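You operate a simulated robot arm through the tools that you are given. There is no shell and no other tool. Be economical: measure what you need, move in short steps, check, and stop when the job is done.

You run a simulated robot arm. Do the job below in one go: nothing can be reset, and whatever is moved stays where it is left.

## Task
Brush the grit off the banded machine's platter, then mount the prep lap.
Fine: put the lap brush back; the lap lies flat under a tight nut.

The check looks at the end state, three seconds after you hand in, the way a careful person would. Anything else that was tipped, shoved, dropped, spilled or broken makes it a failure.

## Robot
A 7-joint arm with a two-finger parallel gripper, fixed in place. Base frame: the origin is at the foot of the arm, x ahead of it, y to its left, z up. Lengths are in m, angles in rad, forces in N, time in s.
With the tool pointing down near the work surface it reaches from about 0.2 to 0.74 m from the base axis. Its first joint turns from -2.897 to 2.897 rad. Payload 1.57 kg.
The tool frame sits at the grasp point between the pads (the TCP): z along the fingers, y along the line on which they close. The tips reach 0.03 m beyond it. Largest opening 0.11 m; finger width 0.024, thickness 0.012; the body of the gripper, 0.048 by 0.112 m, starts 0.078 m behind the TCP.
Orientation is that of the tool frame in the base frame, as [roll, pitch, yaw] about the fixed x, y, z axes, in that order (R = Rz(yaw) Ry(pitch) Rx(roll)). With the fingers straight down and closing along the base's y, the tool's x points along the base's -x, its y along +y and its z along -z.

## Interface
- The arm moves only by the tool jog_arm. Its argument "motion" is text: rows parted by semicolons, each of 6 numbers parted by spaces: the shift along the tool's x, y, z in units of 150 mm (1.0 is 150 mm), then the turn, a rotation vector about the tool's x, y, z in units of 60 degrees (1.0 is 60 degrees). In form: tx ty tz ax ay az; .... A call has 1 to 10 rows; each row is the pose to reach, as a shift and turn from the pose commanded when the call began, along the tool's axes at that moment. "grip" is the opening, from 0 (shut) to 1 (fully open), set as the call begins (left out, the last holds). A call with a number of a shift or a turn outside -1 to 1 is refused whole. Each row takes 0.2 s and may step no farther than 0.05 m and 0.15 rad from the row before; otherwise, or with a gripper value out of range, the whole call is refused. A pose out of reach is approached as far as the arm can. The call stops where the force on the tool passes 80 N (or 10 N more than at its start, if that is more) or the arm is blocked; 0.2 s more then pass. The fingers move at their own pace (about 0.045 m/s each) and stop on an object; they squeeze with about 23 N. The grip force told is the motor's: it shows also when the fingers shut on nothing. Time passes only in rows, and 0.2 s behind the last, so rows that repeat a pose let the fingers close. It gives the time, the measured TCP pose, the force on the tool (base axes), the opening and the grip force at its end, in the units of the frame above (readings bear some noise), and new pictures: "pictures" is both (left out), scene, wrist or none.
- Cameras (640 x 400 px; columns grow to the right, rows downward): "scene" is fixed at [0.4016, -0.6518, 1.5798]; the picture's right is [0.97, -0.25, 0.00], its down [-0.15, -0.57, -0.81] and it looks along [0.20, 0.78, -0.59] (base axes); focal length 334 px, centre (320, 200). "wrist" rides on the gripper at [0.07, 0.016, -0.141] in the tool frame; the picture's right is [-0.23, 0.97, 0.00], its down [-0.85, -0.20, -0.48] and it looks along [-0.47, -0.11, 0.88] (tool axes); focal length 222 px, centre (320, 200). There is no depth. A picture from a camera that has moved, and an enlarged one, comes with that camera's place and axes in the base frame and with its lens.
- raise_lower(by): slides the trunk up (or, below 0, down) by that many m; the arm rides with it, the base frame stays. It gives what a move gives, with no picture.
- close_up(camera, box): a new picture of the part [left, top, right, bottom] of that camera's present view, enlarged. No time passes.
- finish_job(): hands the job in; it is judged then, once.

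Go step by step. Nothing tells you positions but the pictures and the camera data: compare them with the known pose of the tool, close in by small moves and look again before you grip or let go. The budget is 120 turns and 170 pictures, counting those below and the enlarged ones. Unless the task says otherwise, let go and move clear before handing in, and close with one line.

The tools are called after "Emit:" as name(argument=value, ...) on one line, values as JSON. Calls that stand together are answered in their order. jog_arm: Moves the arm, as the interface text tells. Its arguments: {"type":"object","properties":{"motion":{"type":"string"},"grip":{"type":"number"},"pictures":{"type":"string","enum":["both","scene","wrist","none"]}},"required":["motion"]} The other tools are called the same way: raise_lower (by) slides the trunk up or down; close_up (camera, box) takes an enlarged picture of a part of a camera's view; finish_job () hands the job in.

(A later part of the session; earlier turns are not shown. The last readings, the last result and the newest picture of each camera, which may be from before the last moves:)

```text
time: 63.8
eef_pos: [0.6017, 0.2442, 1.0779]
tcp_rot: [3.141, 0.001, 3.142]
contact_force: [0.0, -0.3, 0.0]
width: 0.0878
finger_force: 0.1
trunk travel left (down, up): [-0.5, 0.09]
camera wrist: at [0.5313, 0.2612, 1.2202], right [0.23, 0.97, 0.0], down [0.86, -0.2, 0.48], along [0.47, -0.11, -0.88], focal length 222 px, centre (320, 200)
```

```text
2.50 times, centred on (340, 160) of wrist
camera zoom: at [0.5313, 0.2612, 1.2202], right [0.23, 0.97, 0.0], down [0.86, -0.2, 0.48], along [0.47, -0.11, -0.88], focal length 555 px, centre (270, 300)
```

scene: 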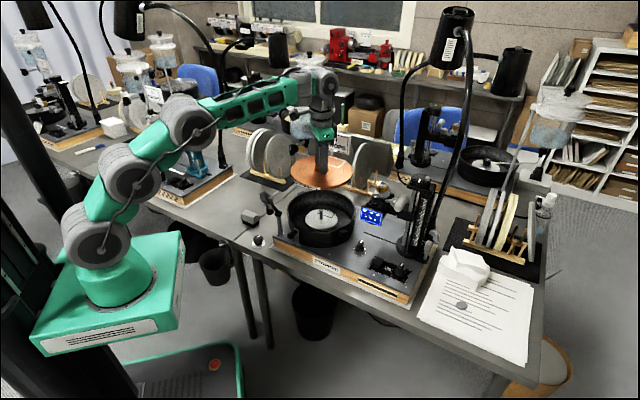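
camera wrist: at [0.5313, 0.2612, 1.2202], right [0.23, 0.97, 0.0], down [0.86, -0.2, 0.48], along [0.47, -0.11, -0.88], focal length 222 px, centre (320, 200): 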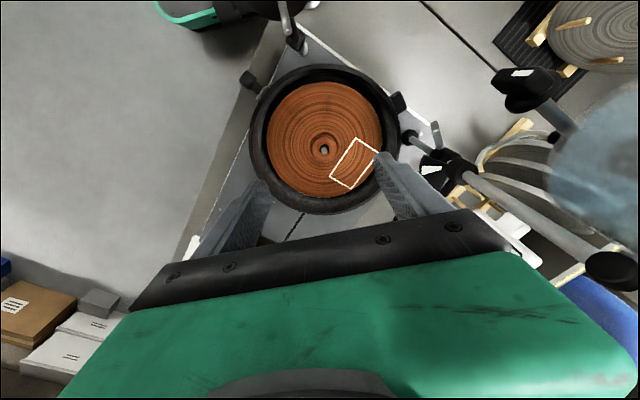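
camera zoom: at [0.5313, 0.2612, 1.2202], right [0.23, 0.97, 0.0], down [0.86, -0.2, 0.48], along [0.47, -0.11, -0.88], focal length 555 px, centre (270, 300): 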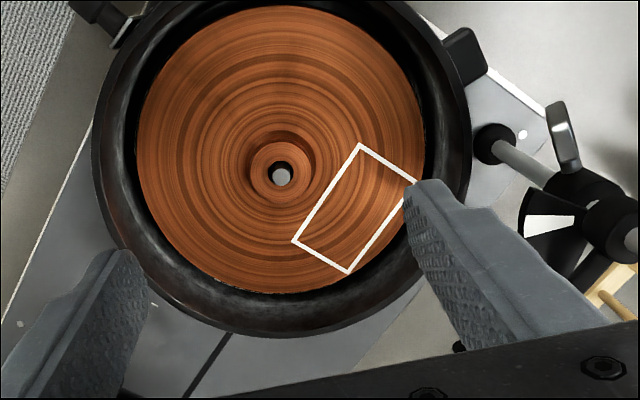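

The lap lies flat with about 9 mm of spindle standing above the hub; the spindle axis is near (0.632, 0.244). Next is the nut. The dop arm leans close by, so I'll approach it with the tool tilted back toward the base.

Emit:
jog_arm(motion="0.2 0.03 0 0 0 0;0.4 0.06 0 0 0 0;0.6 0.1 0 0 0 0;0.8 0.14 0 0 0 0;0.95 0.17 0 0 0 0;0.95 0.17 0 0 0 0", pictures="none")

Emit:
jog_arm(motion="0.2 0 0 0 -0.08 0;0.4 0 0 0 -0.16 0;0.6 0 0.1 0 -0.24 0;0.75 0 0.2 0 -0.333 0;0.87 0 0.35 0 -0.333 0;0.87 0 0.35 0 -0.333 0", pictures="both")

Emit:
close_up(camera="wrist", box=[220, 60, 460, 240])

```text
time: 65.2
eef_pos: [0.4587, 0.2698, 1.0789]
tcp_rot: [3.141, 0.0, -3.141]
contact_force: [0.6, 0.2, 1.0]
width: 0.0879
finger_force: 0.1
trunk travel left (down, up): [-0.5, 0.09]
```

```text
time: 66.6
eef_pos: [0.3281, 0.2704, 1.0273]
tcp_rot: [3.141, 0.348, -3.14]
contact_force: [0.4, -0.1, -0.2]
width: 0.088
finger_force: 0.1
trunk travel left (down, up): [-0.5, 0.09]
camera wrist: at [0.214, 0.2861, 1.136], right [0.21, 0.97, 0.08], down [0.64, -0.2, 0.74], along [0.74, -0.11, -0.67], focal length 222 px, centre (320, 200)
```

scene: 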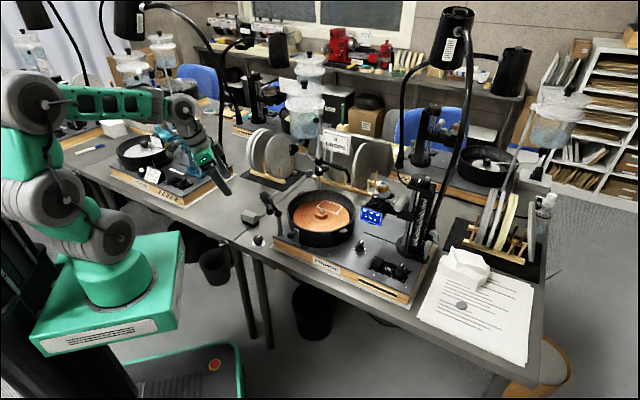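
wrist: 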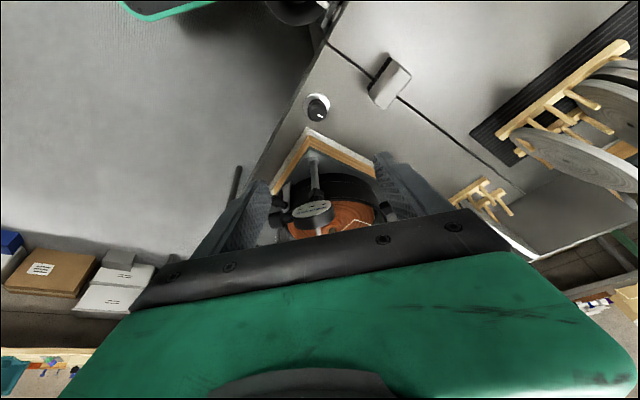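

```text
2.22 times, centred on (340, 150) of wrist
camera zoom: at [0.214, 0.2861, 1.136], right [0.21, 0.97, 0.08], down [0.64, -0.2, 0.74], along [0.74, -0.11, -0.67], focal length 494 px, centre (276, 311)
```

zoom: 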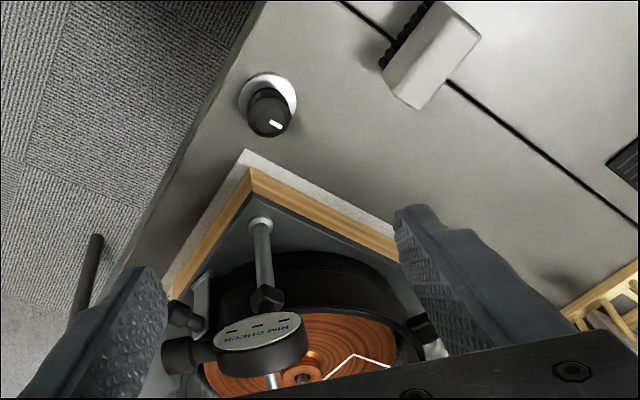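

The nut is at about (0.401, 0.269). I'll come in along the tilted tool axis.

Emit:
jog_arm(motion="0.1 -0.01 0.2 0 0 0;0.156 -0.01 0.4 0 0 0;0.156 -0.01 0.7 0 0 0;0.156 -0.01 1 0 0 0;0.156 -0.01 1 0 0 0", grip=0.7, pictures="wrist")

Emit:
close_up(camera="scene", box=[220, 170, 310, 260])

Emit:
close_up(camera="wrist", box=[220, 80, 460, 240])

```text
time: 67.8
eef_pos: [0.3579, 0.2689, 0.8781]
tcp_rot: [-3.142, 0.348, 3.141]
contact_force: [0.1, 0.4, 0.3]
width: 0.0769
finger_force: 0.0
trunk travel left (down, up): [-0.5, 0.09]
camera wrist: at [0.2443, 0.2855, 0.9864], right [0.21, 0.97, 0.08], down [0.64, -0.2, 0.74], along [0.74, -0.11, -0.67], focal length 222 px, centre (320, 200)
```

wrist: 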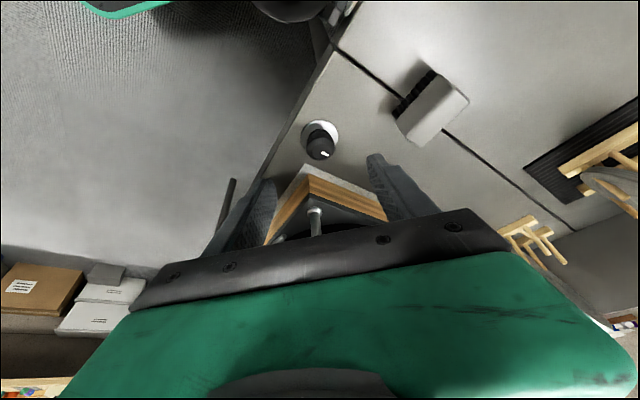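

```text
4.44 times, centred on (265, 215) of scene
camera zoom: at [0.4016, -0.6518, 1.5798], right [0.97, -0.25, 0.0], down [-0.15, -0.57, -0.81], along [0.2, 0.78, -0.59], focal length 1483 px, centre (564, 133)
```

zoom: 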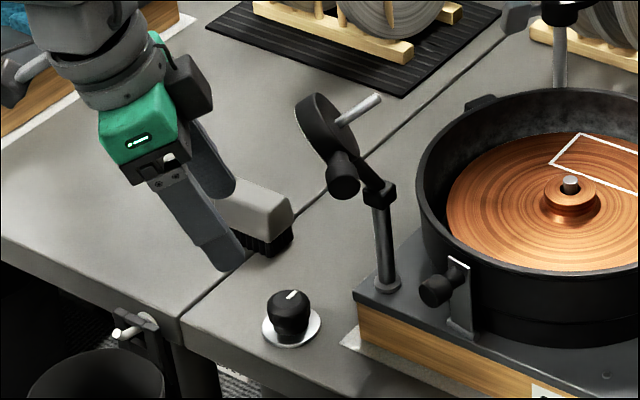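

```text
2.50 times, centred on (340, 160) of wrist
camera zoom: at [0.2443, 0.2855, 0.9864], right [0.21, 0.97, 0.08], down [0.64, -0.2, 0.74], along [0.74, -0.11, -0.67], focal length 555 px, centre (270, 300)
```

zoom: 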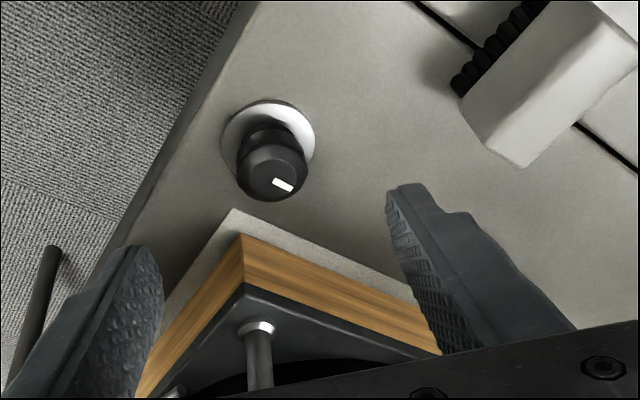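

Aligned with the nut. I'll slide in around the knob.

Emit:
jog_arm(motion="0.01 0 0.2 0 0 0;0.01 0 0.45 0 0 0;0.01 0 0.65 0 0 0;0.01 0 0.72 0 0 0;0.01 0 0.72 0 0 0", pictures="none")

Emit:
close_up(camera="scene", box=[220, 180, 310, 270])

Emit:
close_up(camera="wrist", box=[220, 100, 460, 250])

```text
time: 69.0
eef_pos: [0.3917, 0.2685, 0.7743]
tcp_rot: [-3.14, 0.348, 3.141]
contact_force: [-0.1, 0.0, 0.6]
width: 0.0769
finger_force: 0.0
trunk travel left (down, up): [-0.5, 0.09]
```

```text
4.44 times, centred on (265, 225) of scene
camera zoom: at [0.4016, -0.6518, 1.5798], right [0.97, -0.25, 0.0], down [-0.15, -0.57, -0.81], along [0.2, 0.78, -0.59], focal length 1483 px, centre (564, 89)
```

zoom: 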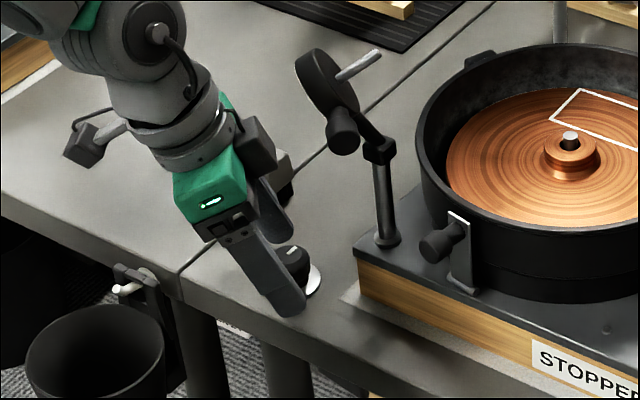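

```text
2.67 times, centred on (340, 175) of wrist
camera zoom: at [0.279, 0.2852, 0.8847], right [0.21, 0.97, 0.08], down [0.64, -0.2, 0.74], along [0.74, -0.11, -0.67], focal length 592 px, centre (267, 267)
```

zoom: 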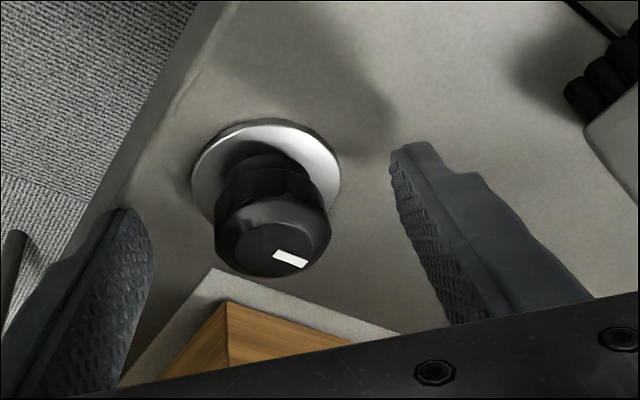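

Emit:
jog_arm(motion="0 0 0.01 0 0 0;0 0 0.01 0 0 0;0 0 0.01 0 0 0;0 0 0.01 0 0 0;0 0 0.01 0 0 0;0 0 0.01 0 0 0", grip=0, pictures="none")

Emit:
close_up(camera="wrist", box=[220, 100, 460, 250])

```text
time: 70.4
eef_pos: [0.393, 0.2682, 0.7749]
tcp_rot: [3.141, 0.349, -3.139]
contact_force: [0.8, -0.3, -1.3]
width: 0.032
finger_force: 23.0
trunk travel left (down, up): [-0.5, 0.09]
```

```text
2.67 times, centred on (340, 175) of wrist
camera zoom: at [0.2794, 0.285, 0.8836], right [0.21, 0.97, 0.08], down [0.64, -0.2, 0.74], along [0.74, -0.11, -0.67], focal length 592 px, centre (267, 267)
```

zoom: 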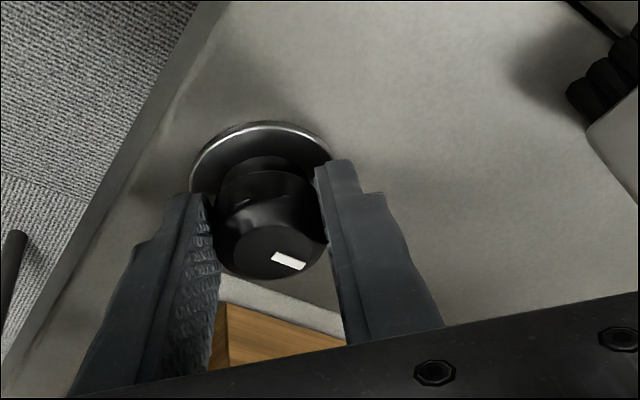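

Gripped at 32 mm. I'll back out along the tool axis and see what comes up.

Emit:
jog_arm(motion="0 0 -0.1 0 0 0;0 0 -0.3 0 0 0;0 0 -0.6 0 0 0;0 0 -0.9 0 0 0;0 0 -0.9 0 0 0", pictures="none")

Emit:
close_up(camera="scene", box=[220, 160, 310, 250])

Emit:
close_up(camera="wrist", box=[220, 100, 460, 250])

```text
time: 71.6
eef_pos: [0.3475, 0.2666, 0.9018]
tcp_rot: [3.14, 0.348, 3.14]
contact_force: [-1.0, -0.1, -1.3]
width: 0.032
finger_force: 23.4
trunk travel left (down, up): [-0.5, 0.09]
```

```text
4.44 times, centred on (265, 205) of scene
camera zoom: at [0.4016, -0.6518, 1.5798], right [0.97, -0.25, 0.0], down [-0.15, -0.57, -0.81], along [0.2, 0.78, -0.59], focal length 1483 px, centre (564, 178)
```

zoom: 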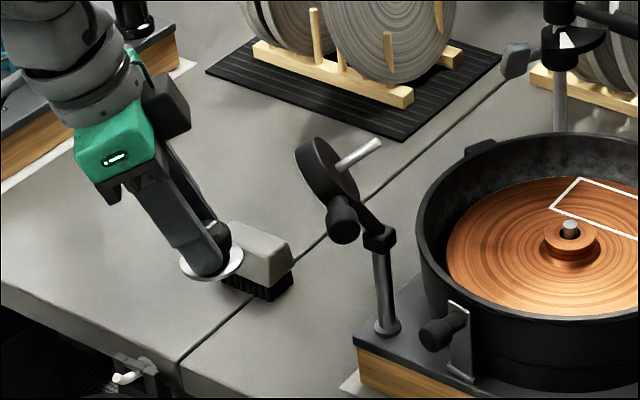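

```text
2.67 times, centred on (340, 175) of wrist
camera zoom: at [0.2325, 0.285, 1.0109], right [0.21, 0.97, 0.08], down [0.64, -0.2, 0.74], along [0.74, -0.11, -0.67], focal length 592 px, centre (267, 267)
```

zoom: 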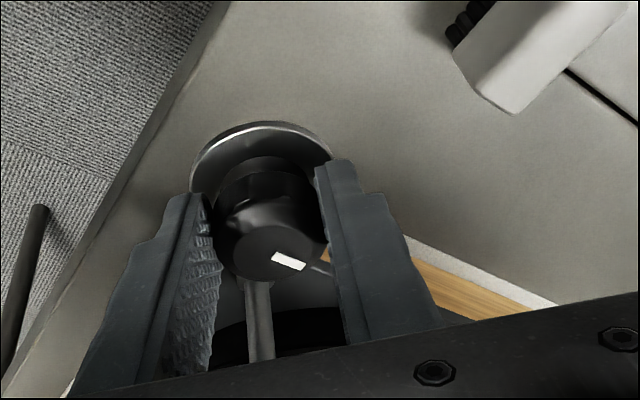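

The nut and its flange are in the grip. I'll set it down on a clear patch of bench at about (0.47, 0.40) so I can regrip it with the tool vertical.

Emit:
jog_arm(motion="-0.1 0.15 0.036 0 0 0;-0.22 0.3 0.08 0 0 0;-0.34 0.45 0.124 0 0 0;-0.46 0.6 0.167 0 0 0;-0.6 0.75 0.218 0 0 0;-0.717 0.889 0.261 0 0 0;-0.717 0.889 0.261 0 0 0", pictures="none")

Emit:
jog_arm(motion="0.08 0 0.22 0 0 0;0.17 0 0.47 0 0 0;0.25 0 0.69 0 0 0;0.25 0 0.69 0 0 0", pictures="none")

Emit:
close_up(camera="scene", box=[220, 150, 320, 240])

```text
time: 73.2
eef_pos: [0.4607, 0.4027, 0.9013]
tcp_rot: [3.141, 0.349, -3.14]
contact_force: [-0.1, -0.5, 0.1]
width: 0.0318
finger_force: 23.3
trunk travel left (down, up): [-0.5, 0.09]
```

```text
time: 74.2
eef_pos: [0.4611, 0.4007, 0.7906]
tcp_rot: [3.141, 0.348, -3.141]
contact_force: [0.5, 0.0, -1.1]
width: 0.0321
finger_force: 22.5
trunk travel left (down, up): [-0.5, 0.09]
```

```text
4.44 times, centred on (270, 195) of scene
camera zoom: at [0.4016, -0.6518, 1.5798], right [0.97, -0.25, 0.0], down [-0.15, -0.57, -0.81], along [0.2, 0.78, -0.59], focal length 1483 px, centre (542, 222)
```

zoom: 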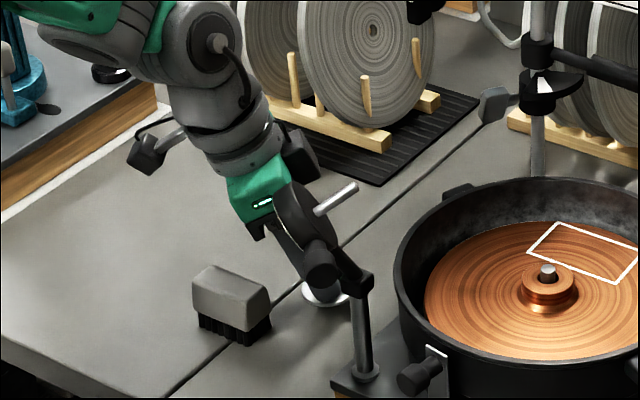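

Emit:
jog_arm(motion="0.015 0 0.04 0 0 0;0.03 0 0.085 0 0 0;0.03 0 0.085 0 0 0", pictures="none")

Emit:
jog_arm(motion="0.004 0 0.012 0 0 0;0.004 0 0.012 0 0 0", pictures="none")

```text
time: 75.0
eef_pos: [0.4606, 0.4018, 0.7767]
tcp_rot: [-3.141, 0.349, -3.14]
contact_force: [0.6, 1.3, -0.2]
width: 0.0322
finger_force: 23.2
trunk travel left (down, up): [-0.5, 0.09]
```

```text
time: 75.6
eef_pos: [0.4614, 0.4014, 0.7737]
tcp_rot: [-3.141, 0.35, -3.139]
contact_force: [0.3, -0.1, 0.1]
width: 0.0317
finger_force: 23.1
trunk travel left (down, up): [-0.5, 0.09]
```

Emit:
jog_arm(motion="0.002 0 0.006 0 0 0;0.002 0 0.006 0 0 0", pictures="none")

Emit:
close_up(camera="wrist", box=[220, 100, 460, 250])

```text
time: 76.2
eef_pos: [0.461, 0.4015, 0.7743]
tcp_rot: [3.141, 0.35, -3.14]
contact_force: [0.1, -0.2, -1.1]
width: 0.032
finger_force: 23.2
trunk travel left (down, up): [-0.5, 0.09]
```

```text
2.67 times, centred on (340, 175) of wrist
camera zoom: at [0.3479, 0.4179, 0.8838], right [0.21, 0.97, 0.08], down [0.64, -0.2, 0.74], along [0.74, -0.11, -0.67], focal length 592 px, centre (267, 267)
```

zoom: 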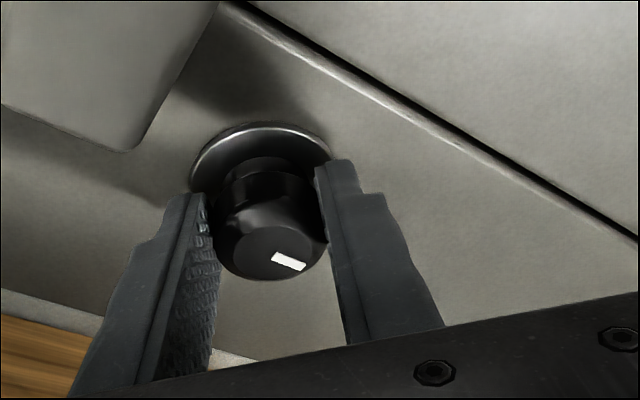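

Emit:
jog_arm(motion="0.002 0 0.007 0 0 0;0.002 0 0.007 0 0 0", pictures="none")

Emit:
jog_arm(motion="0.002 0 0.006 0 0 0;0.002 0 0.006 0 0 0", pictures="none")

```text
time: 76.8
eef_pos: [0.4618, 0.401, 0.7735]
tcp_rot: [-3.14, 0.348, 3.141]
contact_force: [-0.1, -0.4, 2.8]
width: 0.0316
finger_force: 23.0
trunk travel left (down, up): [-0.5, 0.09]
```

```text
time: 77.4
eef_pos: [0.4613, 0.4004, 0.7755]
tcp_rot: [3.14, 0.349, 3.141]
contact_force: [-0.6, -1.5, 10.8]
width: 0.0318
finger_force: 23.2
trunk travel left (down, up): [-0.5, 0.09]
```

Contact. I'll ease off, release, retreat, untilt and come back vertical.

Emit:
jog_arm(motion="-0.002 0 -0.006 0 0 0;-0.002 0 -0.006 0 0 0;-0.002 0 -0.006 0 0 0;-0.002 0 -0.006 0 0 0", grip=0.7, pictures="none")

Emit:
jog_arm(motion="0 0 -0.2 0 0 0;0 0 -0.5 0 0 0;0 0 -0.8 0 0.11 0;0 0 -0.9 0 0.22 0;0 0 -0.9 0 0.333 0;0 0 -0.9 0 0.333 0", pictures="wrist")

Emit:
close_up(camera="wrist", box=[240, 100, 440, 240])

Emit:
close_up(camera="scene", box=[220, 170, 320, 250])

```text
time: 78.4
eef_pos: [0.4616, 0.4027, 0.7736]
tcp_rot: [3.14, 0.349, -3.14]
contact_force: [-0.3, -0.5, 0.2]
width: 0.0769
finger_force: 0.0
trunk travel left (down, up): [-0.5, 0.09]
```

```text
time: 79.8
eef_pos: [0.4144, 0.4005, 0.9001]
tcp_rot: [-3.141, -0.002, -3.141]
contact_force: [0.7, -0.5, 0.3]
width: 0.0769
finger_force: 0.1
trunk travel left (down, up): [-0.5, 0.09]
camera wrist: at [0.3454, 0.4183, 1.0423], right [0.23, 0.97, 0.0], down [0.86, -0.2, 0.48], along [0.47, -0.11, -0.88], focal length 222 px, centre (320, 200)
```

wrist: 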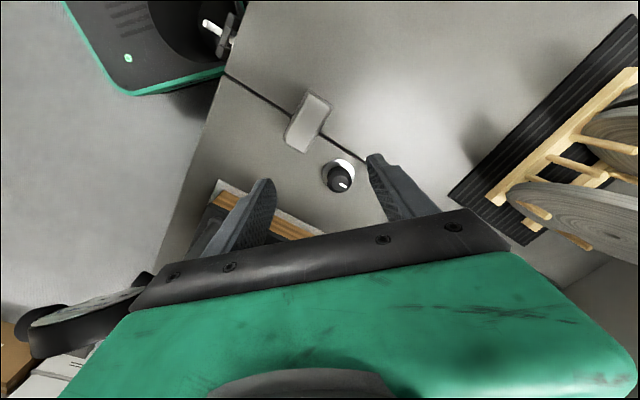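

```text
2.86 times, centred on (340, 170) of wrist
camera zoom: at [0.3454, 0.4183, 1.0423], right [0.23, 0.97, 0.0], down [0.86, -0.2, 0.48], along [0.47, -0.11, -0.88], focal length 635 px, centre (263, 286)
```

zoom: 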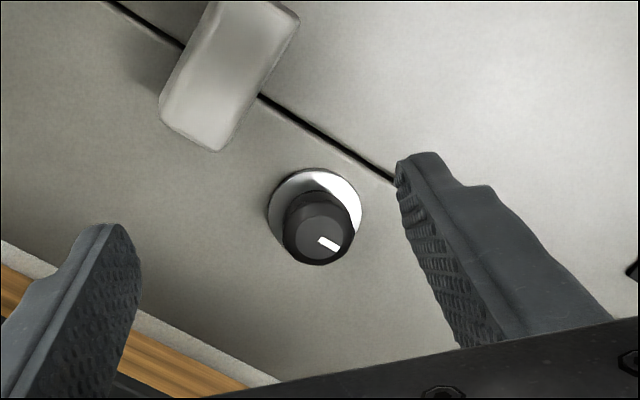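

```text
5.00 times, centred on (270, 210) of scene
camera zoom: at [0.4016, -0.6518, 1.5798], right [0.97, -0.25, 0.0], down [-0.15, -0.57, -0.81], along [0.2, 0.78, -0.59], focal length 1668 px, centre (570, 150)
```

zoom: 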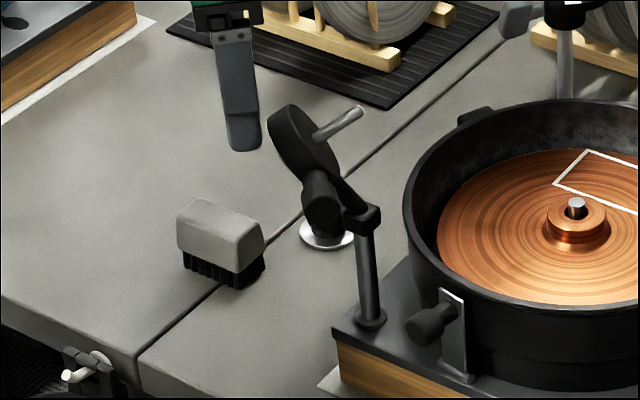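

The nut stands upright at about (0.472, 0.416). I'll line up vertically over it.

Emit:
jog_arm(motion="-0.2 0.05 0 0 0 0;-0.386 0.102 0.1 0 0 0;-0.386 0.102 0.3 0 0 0;-0.386 0.102 0.5 0 0 0;-0.386 0.102 0.5 0 0 0", pictures="none")

Emit:
close_up(camera="wrist", box=[240, 120, 440, 260])

```text
time: 81.0
eef_pos: [0.474, 0.4171, 0.8251]
tcp_rot: [-3.141, -0.001, 3.141]
contact_force: [-0.6, -0.1, 0.2]
width: 0.0771
finger_force: 0.0
trunk travel left (down, up): [-0.5, 0.09]
```

```text
2.86 times, centred on (340, 190) of wrist
camera zoom: at [0.4037, 0.4339, 0.9664], right [0.23, 0.97, 0.0], down [0.86, -0.2, 0.48], along [0.47, -0.11, -0.88], focal length 635 px, centre (263, 229)
```

zoom: 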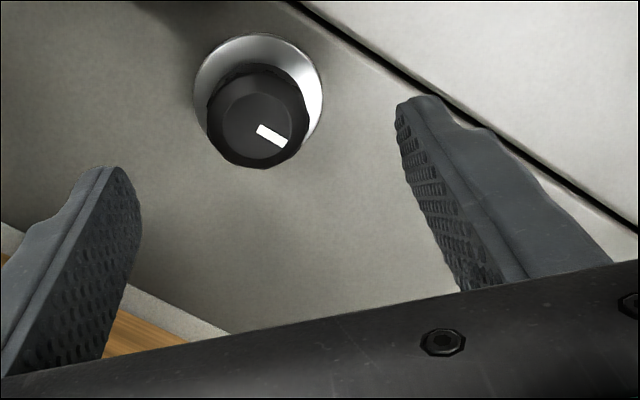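

Emit:
jog_arm(motion="0.035 0 0.1 0 0 0;0.035 0 0.25 0 0 0;0.035 0 0.325 0 0 0;0.035 0 0.325 0 0 0", pictures="none")

Emit:
close_up(camera="wrist", box=[240, 120, 440, 260])

Emit:
close_up(camera="scene", box=[240, 180, 320, 240])

```text
time: 82.0
eef_pos: [0.4667, 0.4176, 0.7745]
tcp_rot: [3.141, -0.001, -3.14]
contact_force: [0.8, -0.7, 0.6]
width: 0.077
finger_force: 0.0
trunk travel left (down, up): [-0.5, 0.09]
```

```text
2.86 times, centred on (340, 190) of wrist
camera zoom: at [0.3981, 0.4339, 0.9173], right [0.23, 0.97, 0.0], down [0.86, -0.2, 0.48], along [0.47, -0.11, -0.88], focal length 635 px, centre (263, 229)
```

zoom: 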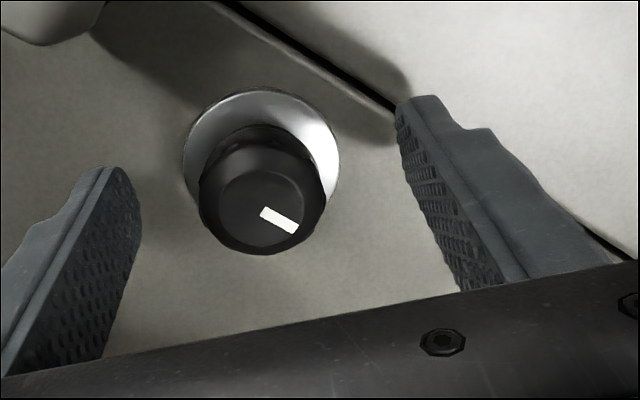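

```text
6.67 times, centred on (280, 210) of scene
camera zoom: at [0.4016, -0.6518, 1.5798], right [0.97, -0.25, 0.0], down [-0.15, -0.57, -0.81], along [0.2, 0.78, -0.59], focal length 2224 px, centre (587, 133)
```

zoom: 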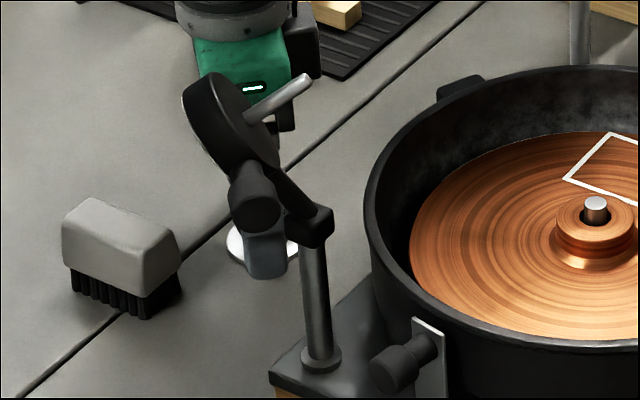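

Emit:
jog_arm(motion="-0.012 0 0 0 0 0;-0.012 0 0 0 0 0;-0.012 0 0 0 0 0;-0.012 0 0 0 0 0;-0.012 0 0 0 0 0;-0.012 0 0 0 0 0", grip=0, pictures="none")

Emit:
jog_arm(motion="0 0 -0.1 0 0 0;0 0 -0.3 0 0 0;0 0 -0.5 0 0 0;0 0 -0.5 0 0 0", pictures="none")

Emit:
close_up(camera="wrist", box=[240, 120, 440, 260])

Emit:
close_up(camera="scene", box=[240, 150, 320, 220])

```text
time: 83.4
eef_pos: [0.4702, 0.4178, 0.7759]
tcp_rot: [-3.141, 0.001, 3.14]
contact_force: [0.7, -0.5, -0.6]
width: 0.0317
finger_force: 23.4
trunk travel left (down, up): [-0.5, 0.09]
```

```text
time: 84.4
eef_pos: [0.4683, 0.4165, 0.8507]
tcp_rot: [-3.14, 0.0, -3.139]
contact_force: [-1.0, 0.0, -0.3]
width: 0.0317
finger_force: 22.6
trunk travel left (down, up): [-0.5, 0.09]
```

```text
2.86 times, centred on (340, 190) of wrist
camera zoom: at [0.3995, 0.4328, 0.9931], right [0.23, 0.97, 0.0], down [0.86, -0.2, 0.48], along [0.47, -0.11, -0.88], focal length 635 px, centre (263, 229)
```

zoom: 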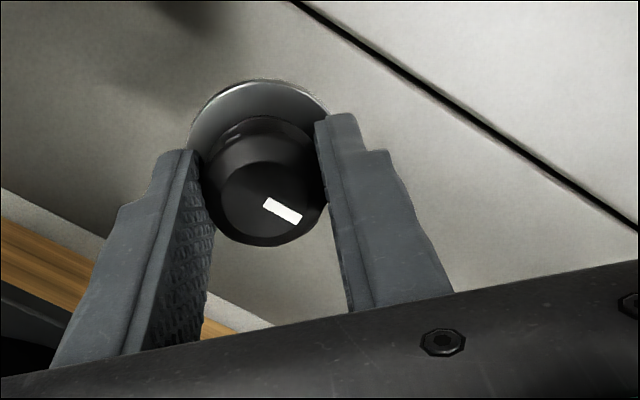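

```text
5.71 times, centred on (280, 185) of scene
camera zoom: at [0.4016, -0.6518, 1.5798], right [0.97, -0.25, 0.0], down [-0.15, -0.57, -0.81], along [0.2, 0.78, -0.59], focal length 1907 px, centre (549, 286)
```

zoom: 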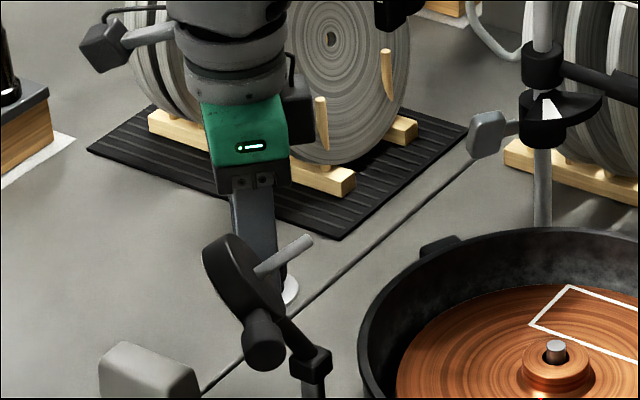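

The nut is held vertically. I'll raise it, pre-turn the wrist +60° for tightening range, then carry it to the spindle at (0.632, 0.244).

Emit:
jog_arm(motion="0 0 -0.2 0 0 -0.14;0 0 -0.4 0 0 -0.28;0 0 -0.6 0 0 -0.42;0 0 -0.8 0 0 -0.56;0 0 -1 0 0 -0.7;0 0 -1 0 0 -0.84;0 0 -1 0 0 -0.98;0 0 -1 0 0 -1;0 0 -1 0 0 -1", pictures="none")

```text
time: 86.4
eef_pos: [0.4694, 0.4161, 1.001]
tcp_rot: [3.142, 0.0, -2.094]
contact_force: [0.4, -0.2, -0.4]
width: 0.0318
finger_force: 22.9
trunk travel left (down, up): [-0.5, 0.09]
```

Emit:
jog_arm(motion="0 -0.1 -0.1 0 0 0;0.08 -0.3 -0.2 0 0 0;0.15 -0.5 -0.2 0 0 0;0.22 -0.7 -0.2 0 0 0;0.28 -0.9 -0.2 0 0 0;0.3 -1 -0.2 0 0 0;0.3 -1 -0.2 0 0 0", pictures="none")

Emit:
jog_arm(motion="0.05 -0.17 0 0 0 0;0.1 -0.34 0 0 0 0;0.163 -0.51 0 0 0 0;0.163 -0.51 0 0 0 0", pictures="wrist")

Emit:
close_up(camera="scene", box=[270, 130, 380, 250])

```text
time: 88.0
eef_pos: [0.5768, 0.3013, 1.0308]
tcp_rot: [3.14, 0.0, -2.093]
contact_force: [-0.5, 0.4, -0.6]
width: 0.0319
finger_force: 22.9
trunk travel left (down, up): [-0.5, 0.09]
```

```text
time: 89.0
eef_pos: [0.6307, 0.2429, 1.0289]
tcp_rot: [-3.141, 0.0, -2.092]
contact_force: [0.4, -0.4, -1.3]
width: 0.0321
finger_force: 22.7
trunk travel left (down, up): [-0.5, 0.09]
camera wrist: at [0.5822, 0.1907, 1.1722], right [-0.73, 0.68, 0.0], down [0.6, 0.64, 0.48], along [0.33, 0.35, -0.88], focal length 222 px, centre (320, 200)
```

wrist: 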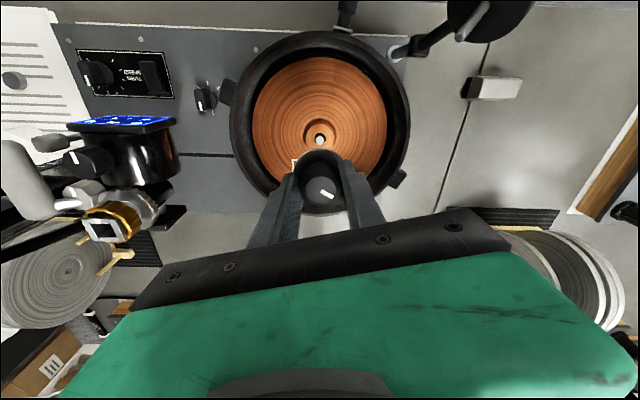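

```text
3.33 times, centred on (325, 190) of scene
camera zoom: at [0.4016, -0.6518, 1.5798], right [0.97, -0.25, 0.0], down [-0.15, -0.57, -0.81], along [0.2, 0.78, -0.59], focal length 1112 px, centre (303, 233)
```

zoom: 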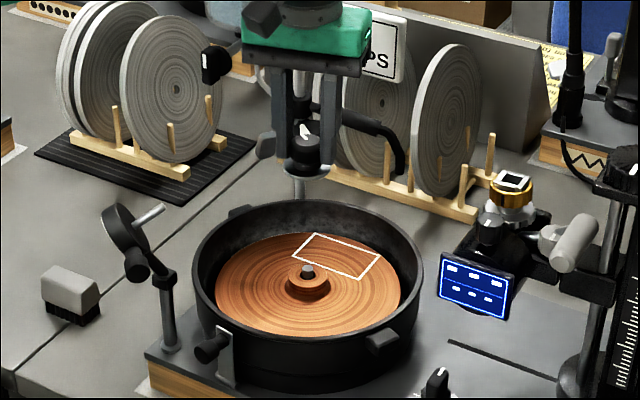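

The spindle tip is visible ahead of the held nut. I'll zoom in to measure its offset from the nut.

Emit:
close_up(camera="wrist", box=[280, 110, 360, 210])

Emit:
close_up(camera="scene", box=[295, 165, 355, 225])

```text
4.00 times, centred on (320, 160) of wrist
camera zoom: at [0.5822, 0.1907, 1.1722], right [-0.73, 0.68, 0.0], down [0.6, 0.64, 0.48], along [0.33, 0.35, -0.88], focal length 888 px, centre (320, 360)
```

zoom: 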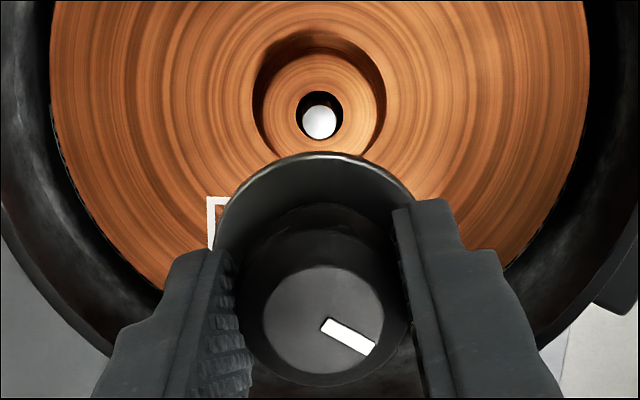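

```text
6.67 times, centred on (325, 195) of scene
camera zoom: at [0.4016, -0.6518, 1.5798], right [0.97, -0.25, 0.0], down [-0.15, -0.57, -0.81], along [0.2, 0.78, -0.59], focal length 2224 px, centre (287, 233)
```

zoom: 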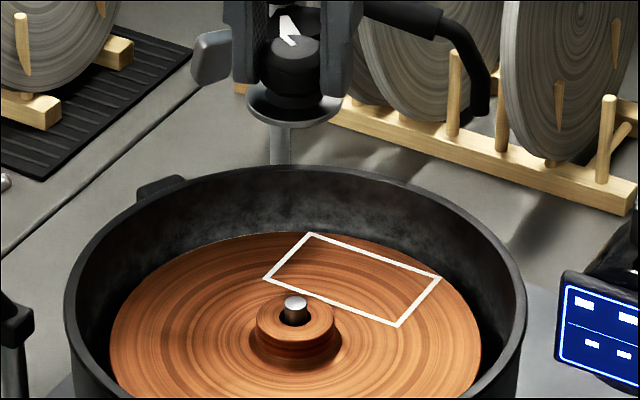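

The nut is aligned to the spindle within about a millimetre. I'll lower it to just above the tip.

Emit:
jog_arm(motion="-0.003 -0.004 0.2 0 0 0;-0.003 -0.004 0.45 0 0 0;-0.003 -0.004 0.65 0 0 0;-0.003 -0.004 0.74 0 0 0;-0.003 -0.004 0.74 0 0 0", pictures="none")

Emit:
close_up(camera="scene", box=[295, 175, 355, 235])

Emit:
close_up(camera="wrist", box=[260, 110, 380, 220])

```text
time: 90.2
eef_pos: [0.6337, 0.2427, 0.9191]
tcp_rot: [3.141, -0.001, -2.092]
contact_force: [0.8, -0.8, -0.6]
width: 0.0322
finger_force: 22.9
trunk travel left (down, up): [-0.5, 0.09]
```

```text
6.67 times, centred on (325, 205) of scene
camera zoom: at [0.4016, -0.6518, 1.5798], right [0.97, -0.25, 0.0], down [-0.15, -0.57, -0.81], along [0.2, 0.78, -0.59], focal length 2224 px, centre (287, 167)
```

zoom: 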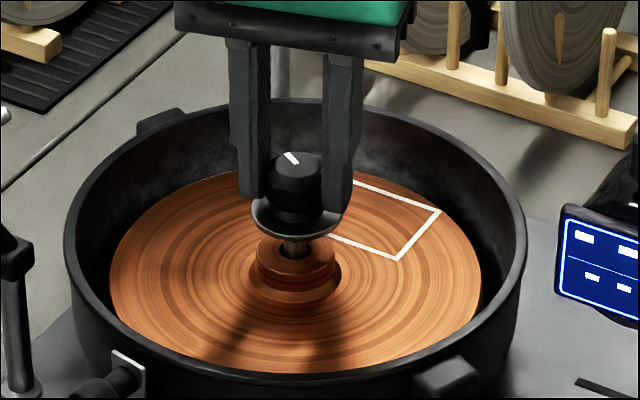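

```text
3.64 times, centred on (320, 165) of wrist
camera zoom: at [0.5838, 0.1908, 1.0611], right [-0.73, 0.68, 0.0], down [0.6, 0.64, 0.48], along [0.33, 0.35, -0.88], focal length 808 px, centre (320, 327)
```

zoom: 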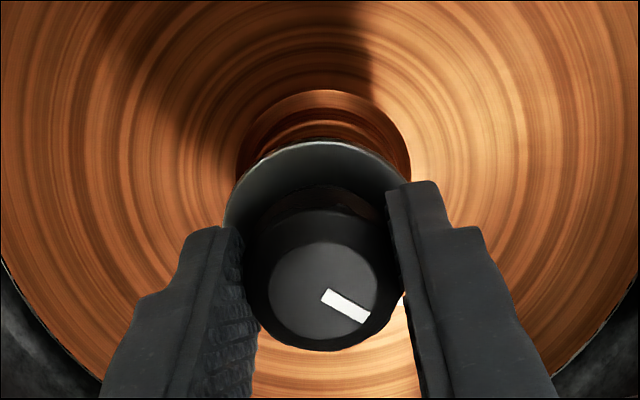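

The nut drifted about 1.8 mm toward +x while lowering. I'll correct that and re-measure.

Emit:
jog_arm(motion="0.004 0.012 0 0 0 0;0.004 0.012 0 0 0 0;0.004 0.012 0 0 0 0", pictures="none")

Emit:
close_up(camera="scene", box=[308, 190, 338, 220])

```text
time: 91.0
eef_pos: [0.6297, 0.2438, 0.9209]
tcp_rot: [-3.141, 0.001, -2.092]
contact_force: [1.1, 0.2, -0.1]
width: 0.0318
finger_force: 22.4
trunk travel left (down, up): [-0.5, 0.09]
```

```text
13.33 times, centred on (323, 205) of scene
camera zoom: at [0.4016, -0.6518, 1.5798], right [0.97, -0.25, 0.0], down [-0.15, -0.57, -0.81], along [0.2, 0.78, -0.59], focal length 4449 px, centre (280, 133)
```

zoom: 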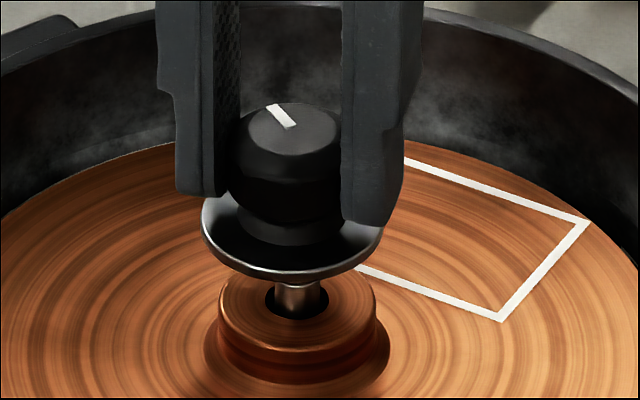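

Emit:
jog_arm(motion="-0.002 -0.009 0 0 0 0;-0.002 -0.009 0 0 0 0;-0.002 -0.009 0 0 0 0", pictures="none")

Emit:
close_up(camera="scene", box=[308, 190, 338, 220])

```text
time: 91.8
eef_pos: [0.6316, 0.2429, 0.9213]
tcp_rot: [3.142, -0.001, -2.092]
contact_force: [1.1, -0.3, -1.2]
width: 0.0317
finger_force: 23.2
trunk travel left (down, up): [-0.5, 0.09]
```

```text
13.33 times, centred on (323, 205) of scene
camera zoom: at [0.4016, -0.6518, 1.5798], right [0.97, -0.25, 0.0], down [-0.15, -0.57, -0.81], along [0.2, 0.78, -0.59], focal length 4449 px, centre (280, 133)
```

zoom: 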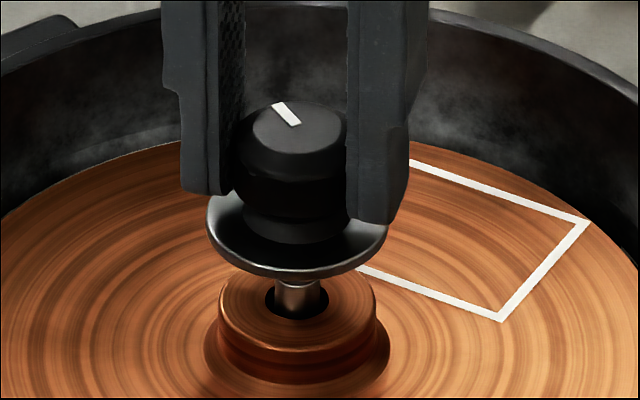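

Emit:
jog_arm(motion="0 -0.004 0.03 0 0 0;0 -0.004 0.06 0 0 0;0 -0.004 0.06 0 0 0", pictures="none")

Emit:
jog_arm(motion="0 0 0.015 0 0 0;0 0 0.02 0 0 0;0 0 0.02 0 0 0", pictures="none")

Emit:
close_up(camera="scene", box=[308, 190, 338, 220])

```text
time: 92.6
eef_pos: [0.6321, 0.2427, 0.9121]
tcp_rot: [-3.141, 0.0, -2.092]
contact_force: [0.3, 0.3, 0.3]
width: 0.0319
finger_force: 23.1
trunk travel left (down, up): [-0.5, 0.09]
```

```text
time: 93.4
eef_pos: [0.632, 0.2429, 0.9078]
tcp_rot: [3.142, 0.001, -2.094]
contact_force: [0.1, -0.5, -0.5]
width: 0.0318
finger_force: 23.5
trunk travel left (down, up): [-0.5, 0.09]
```

```text
13.33 times, centred on (323, 205) of scene
camera zoom: at [0.4016, -0.6518, 1.5798], right [0.97, -0.25, 0.0], down [-0.15, -0.57, -0.81], along [0.2, 0.78, -0.59], focal length 4449 px, centre (280, 133)
```

zoom: 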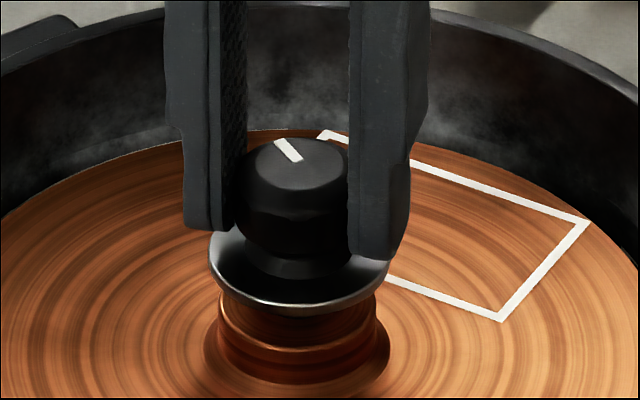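

Emit:
jog_arm(motion="0 0 0.013 0 0 0;0 0 0.013 0 0 0", pictures="none")

Emit:
jog_arm(motion="0 0 0.013 0 0 0;0 0 0.013 0 0 0", pictures="none")

Emit:
jog_arm(motion="0 0 0.013 0 0 0;0 0 0.013 0 0 0", pictures="none")

```text
time: 94.0
eef_pos: [0.6327, 0.2429, 0.9063]
tcp_rot: [-3.142, 0.0, -2.093]
contact_force: [-0.3, 0.0, -0.7]
width: 0.032
finger_force: 22.7
trunk travel left (down, up): [-0.5, 0.09]
```

```text
time: 94.6
eef_pos: [0.6319, 0.244, 0.9044]
tcp_rot: [3.14, 0.0, -2.092]
contact_force: [0.3, 0.0, -0.2]
width: 0.0318
finger_force: 22.9
trunk travel left (down, up): [-0.5, 0.09]
```

```text
time: 95.2
eef_pos: [0.6323, 0.2437, 0.9019]
tcp_rot: [-3.141, -0.002, -2.092]
contact_force: [-0.4, -0.1, 0.3]
width: 0.0321
finger_force: 22.5
trunk travel left (down, up): [-0.5, 0.09]
```

The flange bottom is already below the spindle tip level, so the spindle has entered the nut. I'll continue.

Emit:
jog_arm(motion="0 0 0.013 0 0 0;0 0 0.013 0 0 0", pictures="none")

Emit:
close_up(camera="scene", box=[308, 190, 338, 220])

```text
time: 95.8
eef_pos: [0.6323, 0.2437, 0.9021]
tcp_rot: [3.141, 0.001, -2.093]
contact_force: [-1.2, -0.4, 0.1]
width: 0.032
finger_force: 22.8
trunk travel left (down, up): [-0.5, 0.09]
```

```text
13.33 times, centred on (323, 205) of scene
camera zoom: at [0.4016, -0.6518, 1.5798], right [0.97, -0.25, 0.0], down [-0.15, -0.57, -0.81], along [0.2, 0.78, -0.59], focal length 4449 px, centre (280, 133)
```

zoom: 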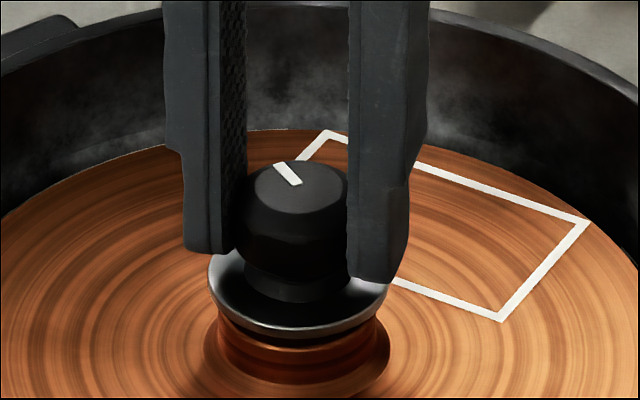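

Emit:
jog_arm(motion="0 0 0.013 0 0 0;0 0 0.013 0 0 0", pictures="none")

Emit:
jog_arm(motion="0 0 0.01 0 0 0;0 0 0.01 0 0 0", pictures="none")

```text
time: 96.4
eef_pos: [0.6321, 0.2414, 0.8988]
tcp_rot: [3.142, -0.002, -2.094]
contact_force: [-2.4, -1.6, -2.1]
width: 0.0317
finger_force: 22.5
trunk travel left (down, up): [-0.5, 0.09]
```

```text
time: 97.0
eef_pos: [0.6317, 0.2423, 0.8979]
tcp_rot: [-3.141, 0.001, -2.094]
contact_force: [-4.2, -3.0, 0.9]
width: 0.032
finger_force: 23.0
trunk travel left (down, up): [-0.5, 0.09]
```

Light contact at the seat. I'll turn clockwise 60° while following the thread down slightly, pivoting about the nut axis.

Emit:
jog_arm(motion="0.005 0.004 0 0 0 0.14;0.004 0.006 0 0 0 0.28;0.004 0.008 0.001 0 0 0.42;0.003 0.009 0.001 0 0 0.56;0.002 0.011 0.001 0 0 0.7;0 0.012 0.002 0 0 0.84;-0.001 0.013 0.002 0 0 0.98;-0.002 0.014 0.002 0 0 1", pictures="none")

Emit:
close_up(camera="scene", box=[308, 190, 338, 220])

```text
time: 98.8
eef_pos: [0.6306, 0.2439, 0.897]
tcp_rot: [-3.141, 0.0, 3.138]
contact_force: [2.3, 0.2, 0.9]
width: 0.0319
finger_force: 23.3
trunk travel left (down, up): [-0.5, 0.09]
```

```text
13.33 times, centred on (323, 205) of scene
camera zoom: at [0.4016, -0.6518, 1.5798], right [0.97, -0.25, 0.0], down [-0.15, -0.57, -0.81], along [0.2, 0.78, -0.59], focal length 4449 px, centre (280, 133)
```

zoom: 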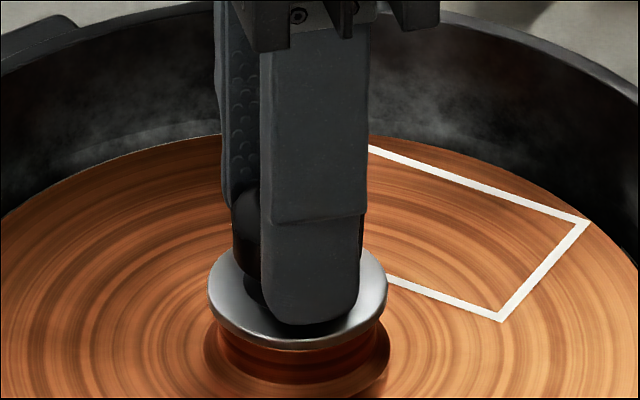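

The turn went freely, so I'll continue another 60°.

Emit:
jog_arm(motion="0 0.002 0 0 0 0.14;-0.001 0.004 0.001 0 0 0.28;-0.001 0.006 0.002 0 0 0.42;-0.002 0.007 0.003 0 0 0.56;-0.003 0.009 0.004 0 0 0.7;-0.005 0.01 0.005 0 0 0.84;-0.006 0.011 0.006 0 0 0.98;-0.007 0.012 0.006 0 0 1", pictures="none")

Emit:
close_up(camera="scene", box=[308, 190, 338, 220])

Emit:
close_up(camera="wrist", box=[260, 110, 380, 220])

```text
time: 100.6
eef_pos: [0.6317, 0.2464, 0.8964]
tcp_rot: [3.14, -0.001, 2.092]
contact_force: [0.2, 0.7, 1.2]
width: 0.0321
finger_force: 23.1
trunk travel left (down, up): [-0.5, 0.09]
```

```text
13.33 times, centred on (323, 205) of scene
camera zoom: at [0.4016, -0.6518, 1.5798], right [0.97, -0.25, 0.0], down [-0.15, -0.57, -0.81], along [0.2, 0.78, -0.59], focal length 4449 px, centre (280, 133)
```

zoom: 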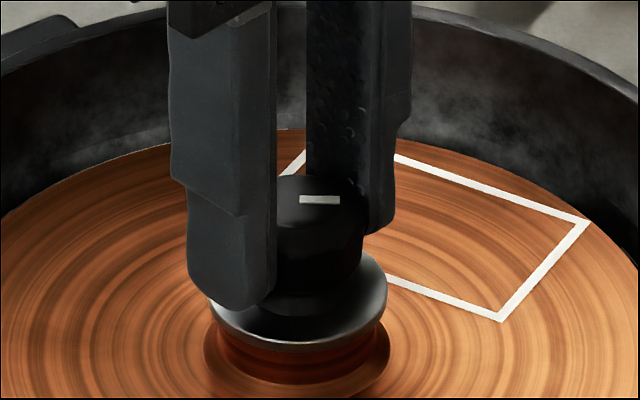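

```text
3.64 times, centred on (320, 165) of wrist
camera zoom: at [0.6112, 0.3154, 1.0384], right [0.96, 0.29, 0.0], down [0.25, -0.84, 0.48], along [0.14, -0.46, -0.88], focal length 808 px, centre (320, 327)
```

zoom: 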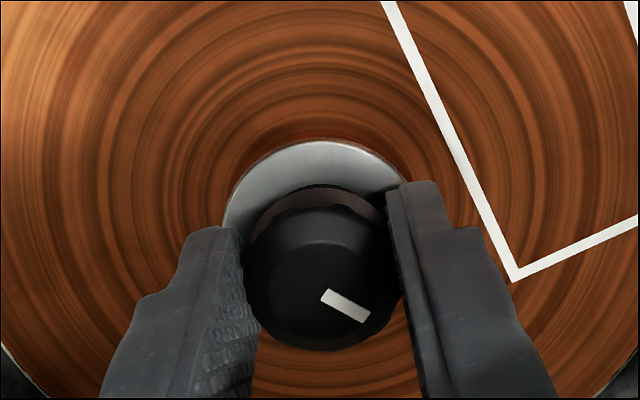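

No slip so far, so I'll continue turning in the same grip while range allows.

Emit:
jog_arm(motion="0 0.002 0 0 0 0.14;-0.001 0.004 0.001 0 0 0.28;-0.001 0.006 0.002 0 0 0.42;-0.002 0.007 0.003 0 0 0.56;-0.003 0.009 0.004 0 0 0.7;-0.005 0.01 0.005 0 0 0.84;-0.006 0.011 0.006 0 0 0.98;-0.007 0.012 0.006 0 0 1", pictures="none")

Emit:
close_up(camera="scene", box=[285, 150, 365, 230])

Emit:
close_up(camera="wrist", box=[260, 110, 380, 220])

```text
time: 102.4
eef_pos: [0.6334, 0.2453, 0.8958]
tcp_rot: [3.141, 0.0, 1.045]
contact_force: [5.2, 0.8, 1.3]
width: 0.0322
finger_force: 23.0
trunk travel left (down, up): [-0.5, 0.09]
```

```text
5.00 times, centred on (325, 190) of scene
camera zoom: at [0.4016, -0.6518, 1.5798], right [0.97, -0.25, 0.0], down [-0.15, -0.57, -0.81], along [0.2, 0.78, -0.59], focal length 1668 px, centre (295, 250)
```

zoom: 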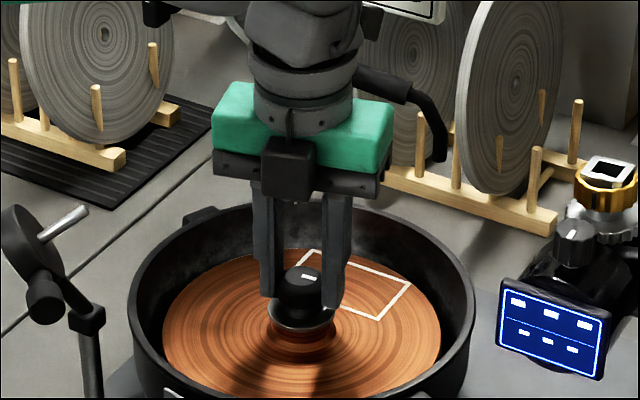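

```text
3.64 times, centred on (320, 165) of wrist
camera zoom: at [0.6831, 0.2991, 1.0374], right [0.73, -0.68, 0.0], down [-0.6, -0.64, 0.48], along [-0.33, -0.35, -0.88], focal length 808 px, centre (320, 327)
```

zoom: 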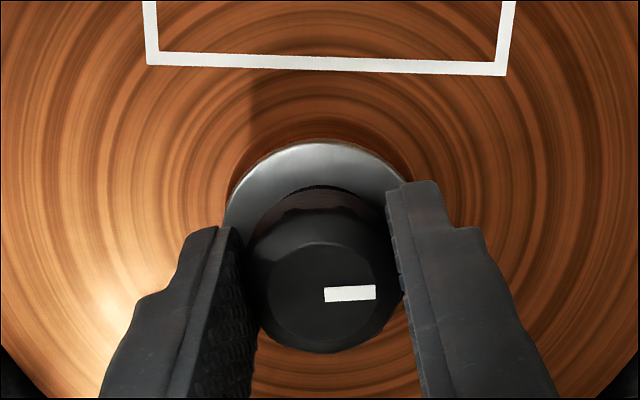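

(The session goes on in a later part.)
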